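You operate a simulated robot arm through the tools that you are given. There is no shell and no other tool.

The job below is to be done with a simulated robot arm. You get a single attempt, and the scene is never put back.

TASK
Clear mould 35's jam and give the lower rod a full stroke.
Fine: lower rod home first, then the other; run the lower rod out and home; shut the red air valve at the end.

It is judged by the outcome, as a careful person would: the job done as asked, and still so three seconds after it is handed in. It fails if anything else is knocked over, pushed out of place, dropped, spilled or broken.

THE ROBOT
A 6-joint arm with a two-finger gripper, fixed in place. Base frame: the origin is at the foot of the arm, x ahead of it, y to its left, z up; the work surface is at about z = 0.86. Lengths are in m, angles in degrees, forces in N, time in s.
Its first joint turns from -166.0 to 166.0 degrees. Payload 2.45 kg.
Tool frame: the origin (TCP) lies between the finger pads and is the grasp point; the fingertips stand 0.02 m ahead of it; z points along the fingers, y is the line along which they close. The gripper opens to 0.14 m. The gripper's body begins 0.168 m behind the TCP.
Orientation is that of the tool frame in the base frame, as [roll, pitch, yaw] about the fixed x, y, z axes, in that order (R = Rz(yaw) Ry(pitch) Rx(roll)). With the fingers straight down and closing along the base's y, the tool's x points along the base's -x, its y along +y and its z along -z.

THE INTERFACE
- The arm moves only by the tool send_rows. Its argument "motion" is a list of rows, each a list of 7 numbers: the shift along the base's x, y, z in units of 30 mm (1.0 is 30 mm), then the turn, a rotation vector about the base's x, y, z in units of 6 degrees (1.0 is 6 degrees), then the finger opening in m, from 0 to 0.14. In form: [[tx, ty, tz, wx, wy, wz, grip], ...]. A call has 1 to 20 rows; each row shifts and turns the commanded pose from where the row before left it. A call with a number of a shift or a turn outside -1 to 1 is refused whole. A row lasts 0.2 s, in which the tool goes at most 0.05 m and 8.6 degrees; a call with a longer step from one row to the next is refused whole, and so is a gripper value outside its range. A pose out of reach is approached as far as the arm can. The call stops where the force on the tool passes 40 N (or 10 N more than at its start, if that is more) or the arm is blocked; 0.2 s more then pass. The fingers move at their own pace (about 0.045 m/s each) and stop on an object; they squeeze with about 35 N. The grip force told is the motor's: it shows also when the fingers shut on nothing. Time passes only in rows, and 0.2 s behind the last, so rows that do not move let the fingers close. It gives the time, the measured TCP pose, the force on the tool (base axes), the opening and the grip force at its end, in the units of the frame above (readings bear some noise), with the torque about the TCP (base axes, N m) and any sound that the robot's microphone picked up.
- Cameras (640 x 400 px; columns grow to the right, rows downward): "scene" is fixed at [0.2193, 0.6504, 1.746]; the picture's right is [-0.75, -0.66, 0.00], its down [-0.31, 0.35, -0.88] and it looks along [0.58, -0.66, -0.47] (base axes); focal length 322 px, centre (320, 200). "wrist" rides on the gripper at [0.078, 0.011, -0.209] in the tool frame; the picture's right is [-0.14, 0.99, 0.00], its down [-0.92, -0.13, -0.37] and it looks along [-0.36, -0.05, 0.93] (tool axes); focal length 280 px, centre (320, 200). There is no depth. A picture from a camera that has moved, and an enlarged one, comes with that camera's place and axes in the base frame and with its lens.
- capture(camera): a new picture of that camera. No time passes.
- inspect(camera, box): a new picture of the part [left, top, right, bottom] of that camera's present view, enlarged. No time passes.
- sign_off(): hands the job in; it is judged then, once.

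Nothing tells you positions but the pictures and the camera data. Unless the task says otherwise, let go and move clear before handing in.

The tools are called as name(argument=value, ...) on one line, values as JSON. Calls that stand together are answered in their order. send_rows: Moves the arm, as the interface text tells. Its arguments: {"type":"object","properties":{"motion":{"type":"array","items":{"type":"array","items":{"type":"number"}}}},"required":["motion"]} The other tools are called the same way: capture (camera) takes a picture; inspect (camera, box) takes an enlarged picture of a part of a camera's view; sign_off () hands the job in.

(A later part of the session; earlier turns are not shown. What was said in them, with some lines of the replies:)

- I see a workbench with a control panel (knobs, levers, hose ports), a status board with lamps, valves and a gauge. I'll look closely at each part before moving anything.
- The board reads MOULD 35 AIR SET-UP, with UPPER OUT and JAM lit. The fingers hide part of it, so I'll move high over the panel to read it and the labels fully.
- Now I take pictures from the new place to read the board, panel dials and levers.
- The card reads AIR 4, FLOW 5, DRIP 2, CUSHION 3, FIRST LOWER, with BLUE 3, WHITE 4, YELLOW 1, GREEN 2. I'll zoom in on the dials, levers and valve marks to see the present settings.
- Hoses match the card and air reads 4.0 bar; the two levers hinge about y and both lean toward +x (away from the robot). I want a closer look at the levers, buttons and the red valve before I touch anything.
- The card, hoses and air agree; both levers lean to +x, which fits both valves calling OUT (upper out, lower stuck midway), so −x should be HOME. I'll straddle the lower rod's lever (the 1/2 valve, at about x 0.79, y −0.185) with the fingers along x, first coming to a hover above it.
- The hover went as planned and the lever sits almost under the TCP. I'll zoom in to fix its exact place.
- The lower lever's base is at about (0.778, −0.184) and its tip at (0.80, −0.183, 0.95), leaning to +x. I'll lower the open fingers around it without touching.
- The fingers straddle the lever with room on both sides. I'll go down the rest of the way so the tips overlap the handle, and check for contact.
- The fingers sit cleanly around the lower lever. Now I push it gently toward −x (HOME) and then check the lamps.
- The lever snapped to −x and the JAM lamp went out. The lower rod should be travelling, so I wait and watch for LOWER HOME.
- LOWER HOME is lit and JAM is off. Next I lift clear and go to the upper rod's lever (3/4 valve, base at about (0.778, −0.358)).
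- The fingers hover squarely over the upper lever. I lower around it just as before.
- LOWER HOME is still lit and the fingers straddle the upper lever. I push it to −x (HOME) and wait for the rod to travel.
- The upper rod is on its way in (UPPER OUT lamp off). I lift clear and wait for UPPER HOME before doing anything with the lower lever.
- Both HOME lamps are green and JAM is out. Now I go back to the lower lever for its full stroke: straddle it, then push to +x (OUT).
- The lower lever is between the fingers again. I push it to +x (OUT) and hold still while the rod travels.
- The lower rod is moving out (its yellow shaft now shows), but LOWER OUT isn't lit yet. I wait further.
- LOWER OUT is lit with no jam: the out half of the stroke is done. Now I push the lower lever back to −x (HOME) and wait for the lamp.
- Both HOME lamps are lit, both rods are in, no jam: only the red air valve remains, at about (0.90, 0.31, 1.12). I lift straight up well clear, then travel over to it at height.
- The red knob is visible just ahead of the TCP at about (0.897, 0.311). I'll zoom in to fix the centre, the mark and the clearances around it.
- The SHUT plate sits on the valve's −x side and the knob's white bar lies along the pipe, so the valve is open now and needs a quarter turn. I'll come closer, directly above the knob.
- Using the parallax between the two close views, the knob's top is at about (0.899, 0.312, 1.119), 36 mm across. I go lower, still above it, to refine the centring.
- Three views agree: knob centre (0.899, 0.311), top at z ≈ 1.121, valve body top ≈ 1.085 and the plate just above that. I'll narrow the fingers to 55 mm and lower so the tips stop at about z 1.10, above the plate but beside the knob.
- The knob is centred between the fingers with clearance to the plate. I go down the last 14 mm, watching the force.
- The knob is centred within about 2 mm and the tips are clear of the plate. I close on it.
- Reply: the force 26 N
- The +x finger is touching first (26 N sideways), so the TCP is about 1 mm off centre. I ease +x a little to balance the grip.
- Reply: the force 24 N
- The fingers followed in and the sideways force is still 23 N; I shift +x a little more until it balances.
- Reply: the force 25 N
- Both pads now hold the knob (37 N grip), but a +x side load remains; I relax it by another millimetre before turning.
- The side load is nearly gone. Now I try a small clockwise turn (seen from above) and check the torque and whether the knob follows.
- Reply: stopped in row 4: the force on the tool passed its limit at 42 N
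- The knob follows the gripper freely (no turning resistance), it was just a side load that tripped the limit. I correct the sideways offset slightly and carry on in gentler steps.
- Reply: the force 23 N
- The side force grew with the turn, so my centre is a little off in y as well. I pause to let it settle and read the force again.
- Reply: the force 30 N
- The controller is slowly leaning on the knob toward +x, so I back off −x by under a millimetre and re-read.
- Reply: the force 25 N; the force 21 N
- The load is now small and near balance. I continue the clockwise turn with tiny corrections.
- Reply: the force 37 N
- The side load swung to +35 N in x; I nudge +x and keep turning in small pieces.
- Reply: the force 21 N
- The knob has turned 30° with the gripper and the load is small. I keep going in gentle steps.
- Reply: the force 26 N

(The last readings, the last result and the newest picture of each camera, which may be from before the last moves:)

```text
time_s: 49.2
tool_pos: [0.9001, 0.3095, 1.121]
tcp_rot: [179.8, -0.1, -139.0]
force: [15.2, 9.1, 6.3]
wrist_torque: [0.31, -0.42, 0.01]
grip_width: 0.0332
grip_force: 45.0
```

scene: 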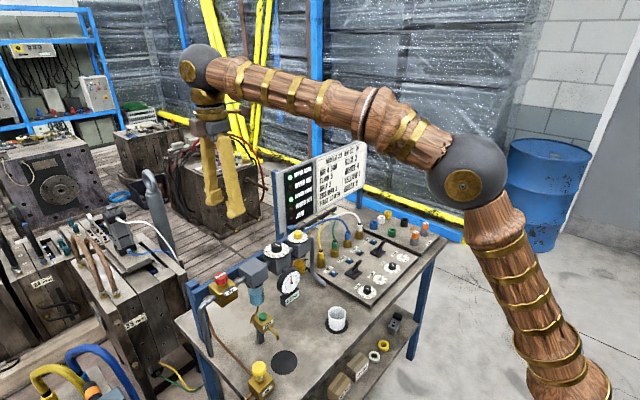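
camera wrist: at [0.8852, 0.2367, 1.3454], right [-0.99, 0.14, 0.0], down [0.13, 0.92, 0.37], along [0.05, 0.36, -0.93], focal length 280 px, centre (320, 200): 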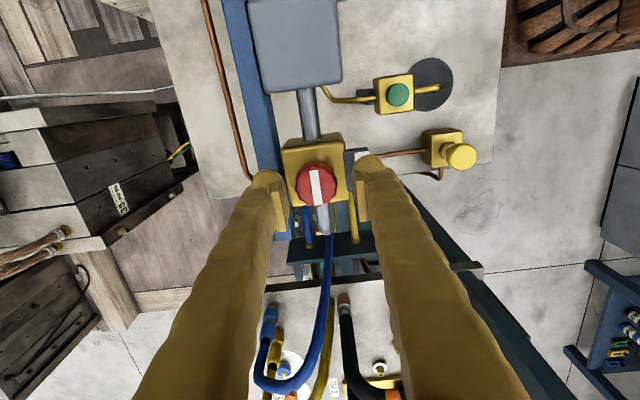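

The turn is at about 49° with low load. I continue with small corrections.

send_rows(motion=[[0.015, 0.01, 0, 0, 0, -0.4, 0.02], [0, 0, 0, 0, 0, -0.4, 0.02], [0, 0, 0, 0, 0, -0.4, 0.02]])

inspect(camera="wrist", box=[260, 130, 380, 220])

inspect(camera="scene", box=[190, 240, 320, 310])

```text
time_s: 50.0
tool_pos: [0.9007, 0.31, 1.1225]
tcp_rot: [179.9, -0.1, -146.2]
force: [18.4, -0.6, 13.5]
wrist_torque: [-0.01, -0.22, -0.03]
grip_width: 0.0339
grip_force: 44.9
```

```text
4.44 times, centred on (320, 175) of wrist
camera zoom: at [0.8281, 0.276, 1.3314], right [-0.44, 0.9, 0.0], down [0.84, 0.41, 0.37], along [0.33, 0.16, -0.93], focal length 1246 px, centre (320, 311)
```

zoom: 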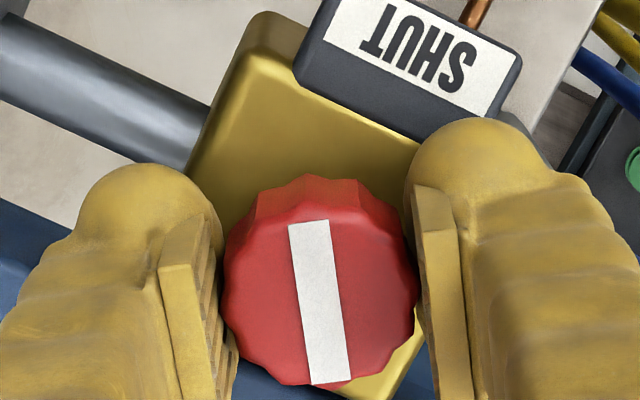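

```text
4.92 times, centred on (255, 275) of scene
camera zoom: at [0.2193, 0.6504, 1.746], right [-0.75, -0.66, 0.0], down [-0.31, 0.35, -0.88], along [0.58, -0.66, -0.47], focal length 1584 px, centre (640, -169)
```

zoom: 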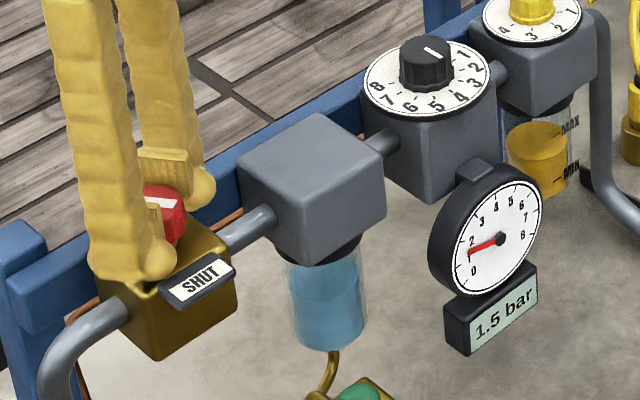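

The gauge has dropped to 1.5 bar: the valve is closing, right direction. I continue the remaining ~34°.

send_rows(motion=[[0.015, 0, 0.01, 0, 0, -0.4, 0.02], [0, 0, 0, 0, 0, -0.4, 0.02], [0, 0, 0, 0, 0, -0.4, 0.02]])

```text
time_s: 50.8
tool_pos: [0.8996, 0.3083, 1.1216]
tcp_rot: [179.7, 0.0, -153.4]
force: [23.7, -0.6, 16.0]
wrist_torque: [-0.09, -0.12, 0.01]
grip_width: 0.0338
grip_force: 45.0
```

send_rows(motion=[[0.025, 0, 0.01, 0, 0, -0.3, 0.02], [0, 0, 0, 0, 0, -0.4, 0.02], [0, 0, 0, 0, 0, -0.4, 0.02]])

```text
time_s: 51.6
tool_pos: [0.9003, 0.3104, 1.122]
tcp_rot: [179.7, -0.2, -159.9]
force: [-13.7, -6.3, 3.9]
wrist_torque: [-0.24, 0.51, 0.0]
grip_width: 0.0336
grip_force: 44.8
```

send_rows(motion=[[-0.015, -0.01, 0, 0, 0, -0.4, 0.02], [0, 0, 0, 0, 0, -0.4, 0.02], [0, 0, 0, 0, 0, -0.4, 0.02]])

inspect(camera="scene", box=[190, 240, 320, 310])

inspect(camera="scene", box=[270, 140, 350, 230])

```text
time_s: 52.4
tool_pos: [0.9001, 0.3107, 1.1215]
tcp_rot: [179.8, -0.1, -167.2]
force: [-29.8, -1.7, -4.7]
wrist_torque: [-0.09, 0.39, 0.0]
grip_width: 0.0334
grip_force: 45.0
```

```text
4.92 times, centred on (255, 275) of scene
camera zoom: at [0.2193, 0.6504, 1.746], right [-0.75, -0.66, 0.0], down [-0.31, 0.35, -0.88], along [0.58, -0.66, -0.47], focal length 1584 px, centre (640, -169)
```

zoom: 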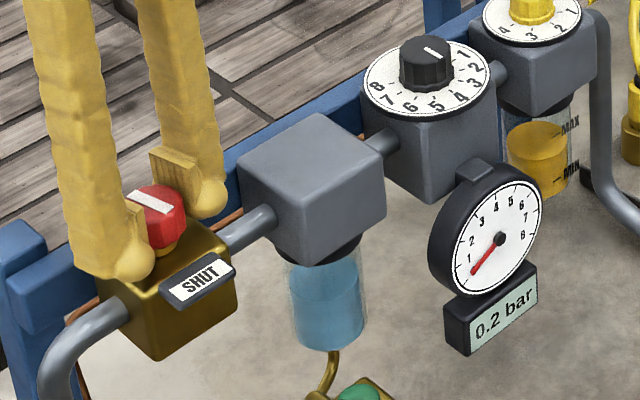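

```text
4.44 times, centred on (310, 185) of scene
camera zoom: at [0.2193, 0.6504, 1.746], right [-0.75, -0.66, 0.0], down [-0.31, 0.35, -0.88], along [0.58, -0.66, -0.47], focal length 1430 px, centre (364, 267)
```

zoom: 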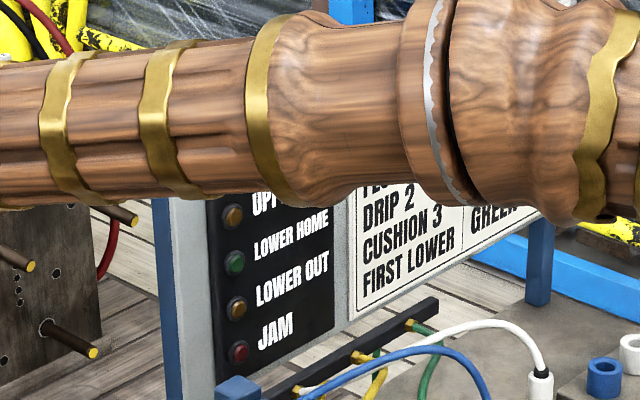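

Pressure is down to 0.2 bar. The LOWER HOME lamp has gone dark, so I check the lower rod itself before finishing the turn.

inspect(camera="scene", box=[140, 335, 220, 400])

inspect(camera="scene", box=[80, 180, 190, 270])

capture(camera="scene")

```text
6.15 times, centred on (180, 368) of scene
camera zoom: at [0.2193, 0.6504, 1.746], right [-0.75, -0.66, 0.0], down [-0.31, 0.35, -0.88], along [0.58, -0.66, -0.47], focal length 1980 px, centre (1182, -831)
```

zoom: 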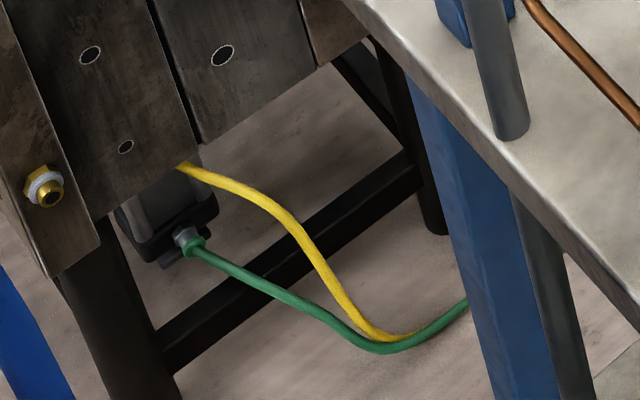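

```text
4.44 times, centred on (135, 225) of scene
camera zoom: at [0.2193, 0.6504, 1.746], right [-0.75, -0.66, 0.0], down [-0.31, 0.35, -0.88], along [0.58, -0.66, -0.47], focal length 1430 px, centre (1142, 89)
```

zoom: 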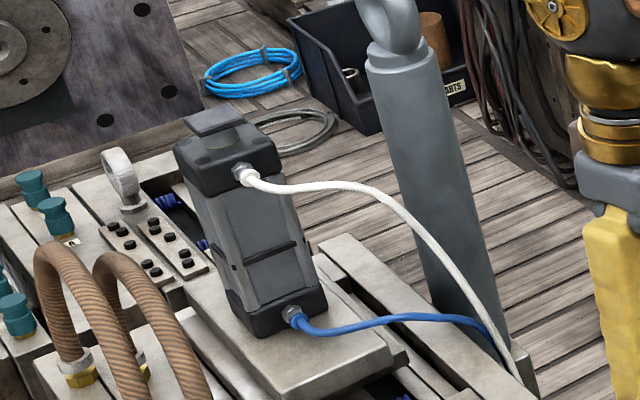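

```text
taken
```

scene: 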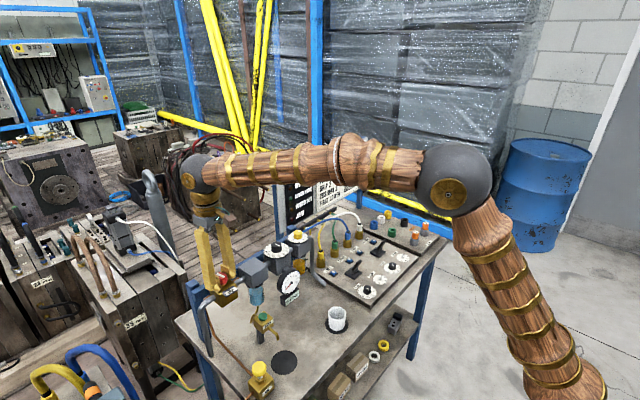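

Both rods are still fully in; the lamps simply go dark with the air off. I relieve the side load and finish the last ~13° of the turn.

send_rows(motion=[[-0.03, 0, 0, 0, 0, 0, 0.02], [-0.005, 0, 0, 0, 0, -0.3, 0.02], [0, 0, 0, 0, 0, -0.4, 0.02]])

```text
time_s: 53.2
tool_pos: [0.9, 0.31, 1.1213]
tcp_rot: [179.7, 0.0, -171.4]
force: [4.4, 1.0, -14.8]
wrist_torque: [0.0, -0.02, 0.0]
grip_width: 0.0335
grip_force: 45.0
```

send_rows(motion=[[0, 0, -0.01, 0, 0, -0.4, 0.02], [0, 0, 0, 0, 0, -0.4, 0.02], [0, 0, 0, 0, 0, -0.4, 0.02]])

```text
time_s: 54.0
tool_pos: [0.8994, 0.3095, 1.121]
tcp_rot: [179.7, -0.1, -178.5]
force: [20.7, 12.6, -17.4]
wrist_torque: [0.11, -0.26, 0.0]
grip_width: 0.0336
grip_force: 44.9
```

The knob is about 88° round with no end stop felt. I add the last 1.5° and look.

send_rows(motion=[[0.02, 0.012, -0.01, 0, 0, 0, 0.02], [0, 0, 0, 0, 0, -0.25, 0.02], [0, 0, 0, 0, 0, 0, 0.02]])

inspect(camera="wrist", box=[260, 130, 380, 220])

inspect(camera="scene", box=[190, 240, 320, 310])

```text
time_s: 54.8
tool_pos: [0.9001, 0.3092, 1.1227]
tcp_rot: [179.7, 0.0, -180.0]
force: [19.5, 11.2, -6.6]
wrist_torque: [0.09, -0.23, 0.03]
grip_width: 0.0336
grip_force: 45.1
```

```text
4.44 times, centred on (320, 175) of wrist
camera zoom: at [0.821, 0.3209, 1.3316], right [0.14, 0.99, 0.0], down [0.92, -0.13, 0.37], along [0.36, -0.05, -0.93], focal length 1246 px, centre (320, 311)
```

zoom: 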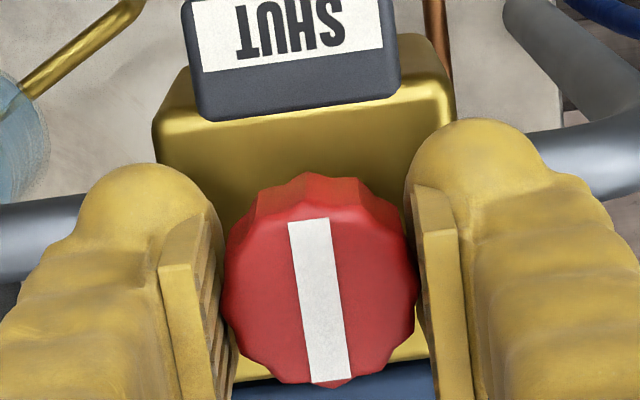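

```text
4.92 times, centred on (255, 275) of scene
camera zoom: at [0.2193, 0.6504, 1.746], right [-0.75, -0.66, 0.0], down [-0.31, 0.35, -0.88], along [0.58, -0.66, -0.47], focal length 1584 px, centre (640, -169)
```

zoom: 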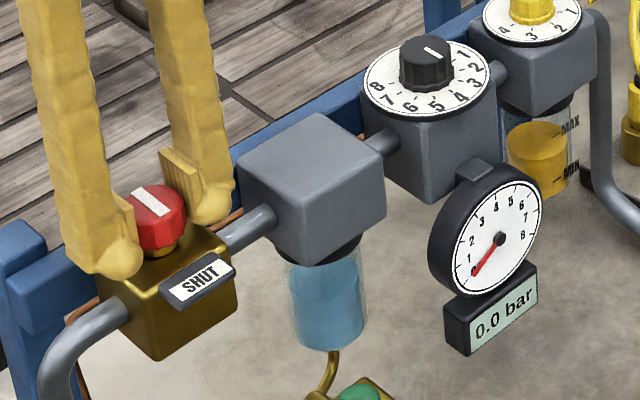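

The bar now points at the SHUT plate, square across the pipe, and the gauge reads 0.0 bar. I release the knob gently and lift straight off.

send_rows(motion=[[0.01, 0.008, 0, 0, 0, 0, 0.02], [0, 0, 0, 0, 0, 0, 0.05], [0, 0, 0, 0, 0, 0, 0.055], [0, 0, 0, 0, 0, 0, 0.055], [0, 0, 0, 0, 0, 0, 0.055]])

inspect(camera="wrist", box=[260, 130, 380, 220])

inspect(camera="scene", box=[190, 240, 320, 310])

```text
time_s: 56.0
tool_pos: [0.8997, 0.3089, 1.121]
tcp_rot: [179.9, -0.1, -179.9]
force: [-0.5, -0.6, -0.1]
wrist_torque: [-0.03, -0.01, 0.0]
grip_width: 0.055
grip_force: 0.0
```

```text
4.44 times, centred on (320, 175) of wrist
camera zoom: at [0.821, 0.3207, 1.3315], right [0.14, 0.99, 0.0], down [0.92, -0.13, 0.37], along [0.36, -0.05, -0.93], focal length 1246 px, centre (320, 311)
```

zoom: 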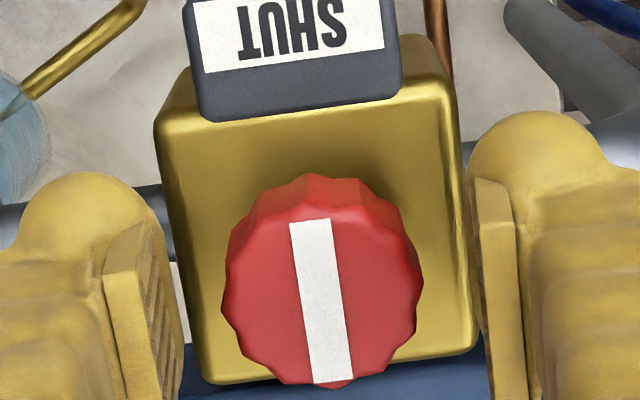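

```text
4.92 times, centred on (255, 275) of scene
camera zoom: at [0.2193, 0.6504, 1.746], right [-0.75, -0.66, 0.0], down [-0.31, 0.35, -0.88], along [0.58, -0.66, -0.47], focal length 1584 px, centre (640, -169)
```

zoom: 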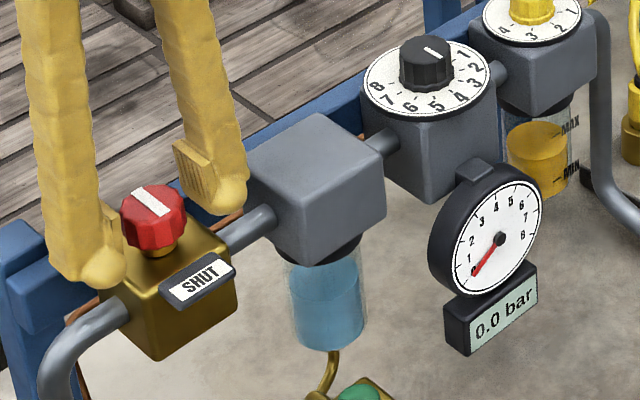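

The knob stays put with the bar at SHUT and 0.0 bar. I lift straight up and then draw back from the rig so I can check the whole scene.

send_rows(motion=[[0, 0, 0.5, 0, 0, 0, 0.055], [0, 0, 1, 0, 0, 0, 0.055], [0, 0, 1, 0, 0, 0, 0.055], [0, 0, 1, 0, 0, 0, 0.055], [0, 0, 1, 0, 0, 0, 0.055], [0, 0, 1, 0, 0, 0, 0.055], [0, 0, 1, 0, 0, 0, 0.055], [0, 0, 1, 0, 0, 0, 0.055], [0, 0, 1, 0, 0, 0, 0.055], [-1, -0.5, 0, 0, 0, 0, 0.055], [-1, -0.5, 0, 0, 0, 0, 0.055], [-1, -0.5, 0, 0, 0, 0, 0.055], [-1, -0.5, 0, 0, 0, 0, 0.055], [-1, -0.5, 0, 0, 0, 0, 0.055], [-1, -0.5, 0, 0, 0, 0, 0.055], [-1, -0.5, 0, 0, 0, 0, 0.055]])

capture(camera="scene")

capture(camera="wrist")

inspect(camera="scene", box=[190, 220, 320, 310])

inspect(camera="scene", box=[260, 140, 420, 300])

inspect(camera="scene", box=[80, 180, 190, 270])

inspect(camera="scene", box=[140, 335, 220, 400])

```text
time_s: 59.4
tool_pos: [0.6925, 0.207, 1.3755]
tcp_rot: [179.8, -0.1, -179.9]
force: [-0.1, 0.3, -0.6]
wrist_torque: [0.01, 0.08, 0.0]
grip_width: 0.055
grip_force: 0.1
```

```text
taken
```

scene: 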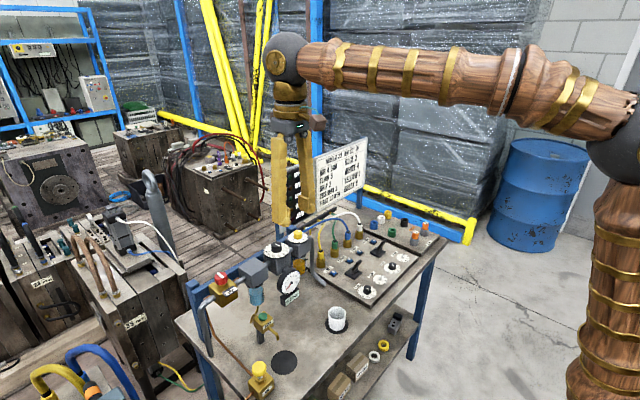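

```text
taken
camera wrist: at [0.613, 0.2176, 1.5858], right [0.14, 0.99, 0.0], down [0.92, -0.13, 0.37], along [0.36, -0.05, -0.93], focal length 280 px, centre (320, 200)
```

wrist: 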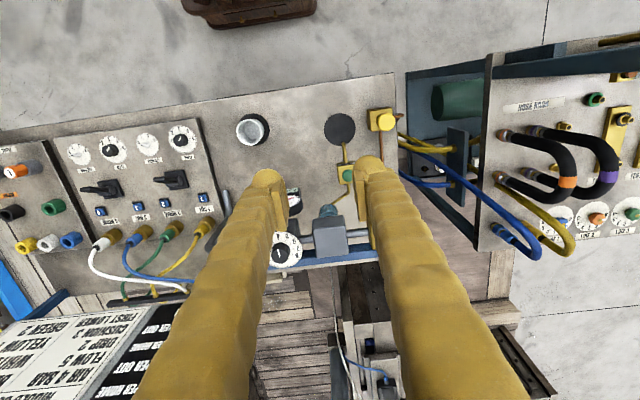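

```text
4.44 times, centred on (255, 265) of scene
camera zoom: at [0.2193, 0.6504, 1.746], right [-0.75, -0.66, 0.0], down [-0.31, 0.35, -0.88], along [0.58, -0.66, -0.47], focal length 1430 px, centre (609, -89)
```

zoom: 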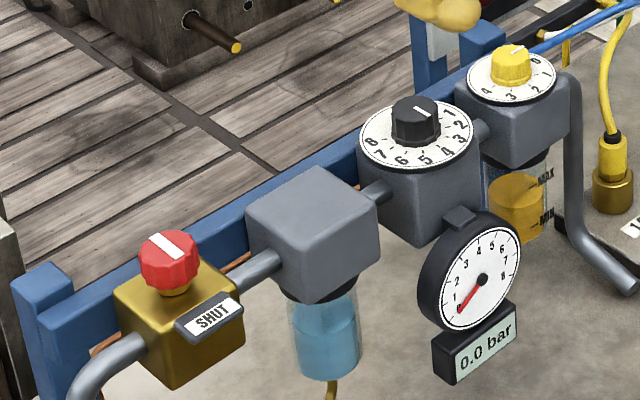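

```text
2.50 times, centred on (340, 220) of scene
camera zoom: at [0.2193, 0.6504, 1.746], right [-0.75, -0.66, 0.0], down [-0.31, 0.35, -0.88], along [0.58, -0.66, -0.47], focal length 804 px, centre (270, 150)
```

zoom: 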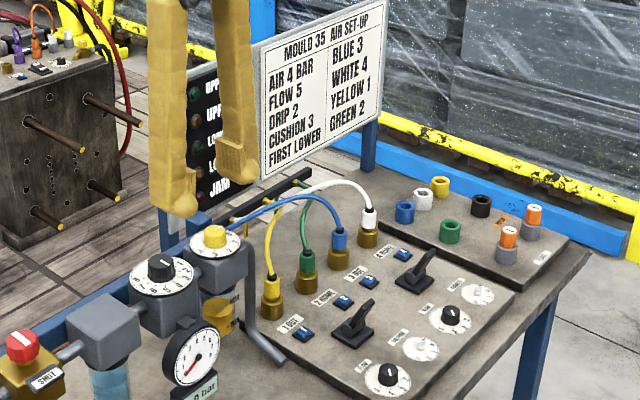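

```text
4.44 times, centred on (135, 225) of scene
camera zoom: at [0.2193, 0.6504, 1.746], right [-0.75, -0.66, 0.0], down [-0.31, 0.35, -0.88], along [0.58, -0.66, -0.47], focal length 1430 px, centre (1142, 89)
```

zoom: 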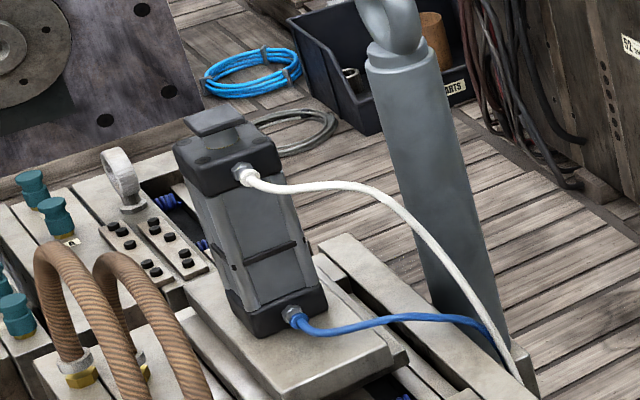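

```text
6.15 times, centred on (180, 368) of scene
camera zoom: at [0.2193, 0.6504, 1.746], right [-0.75, -0.66, 0.0], down [-0.31, 0.35, -0.88], along [0.58, -0.66, -0.47], focal length 1980 px, centre (1182, -831)
```

zoom: 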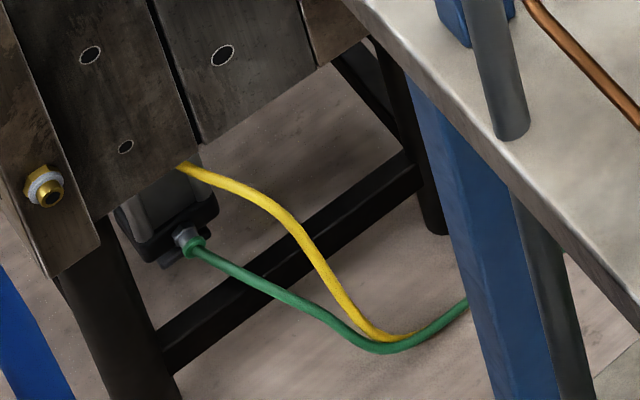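

Everything is as asked: both levers sit at HOME and both rods are fully in. The jam is cleared, the lower rod ran out and home with its lamps confirming both ends, and the red valve is at SHUT with 0.0 bar. Nothing else has moved and the arm is clear, so I hand the job in.

sign_off()

```text
The job is handed in.
```

Mould 35's jam is cleared and the lower rod has had its full stroke. I've handed the job in.

- **Jam:** I sent the lower rod home first and the JAM lamp went out. Then I sent the upper rod home, and both HOME lamps lit.
- **Lower rod stroke:** it ran out until LOWER OUT lit, then back until LOWER HOME lit, with no jam.
- **Red air valve:** I turned it a quarter turn so its mark points at the SHUT plate, and the gauge reads 0.0 bar. The HOME lamps went dark as the air came off, but both rods still look fully in.

I left the flow, cushion and drip knobs alone because you didn't ask for them. They don't match the mould 35 card:

| Setting | Card | As found and left |
|---|---|---|
| Flow (both) | 5 | about 4 |
| Cushion (both) | 3 | 0 |
| Drip | 2 | about 0 |

I saw nothing else disturbed in the last pictures, and the arm is clear of the bench.
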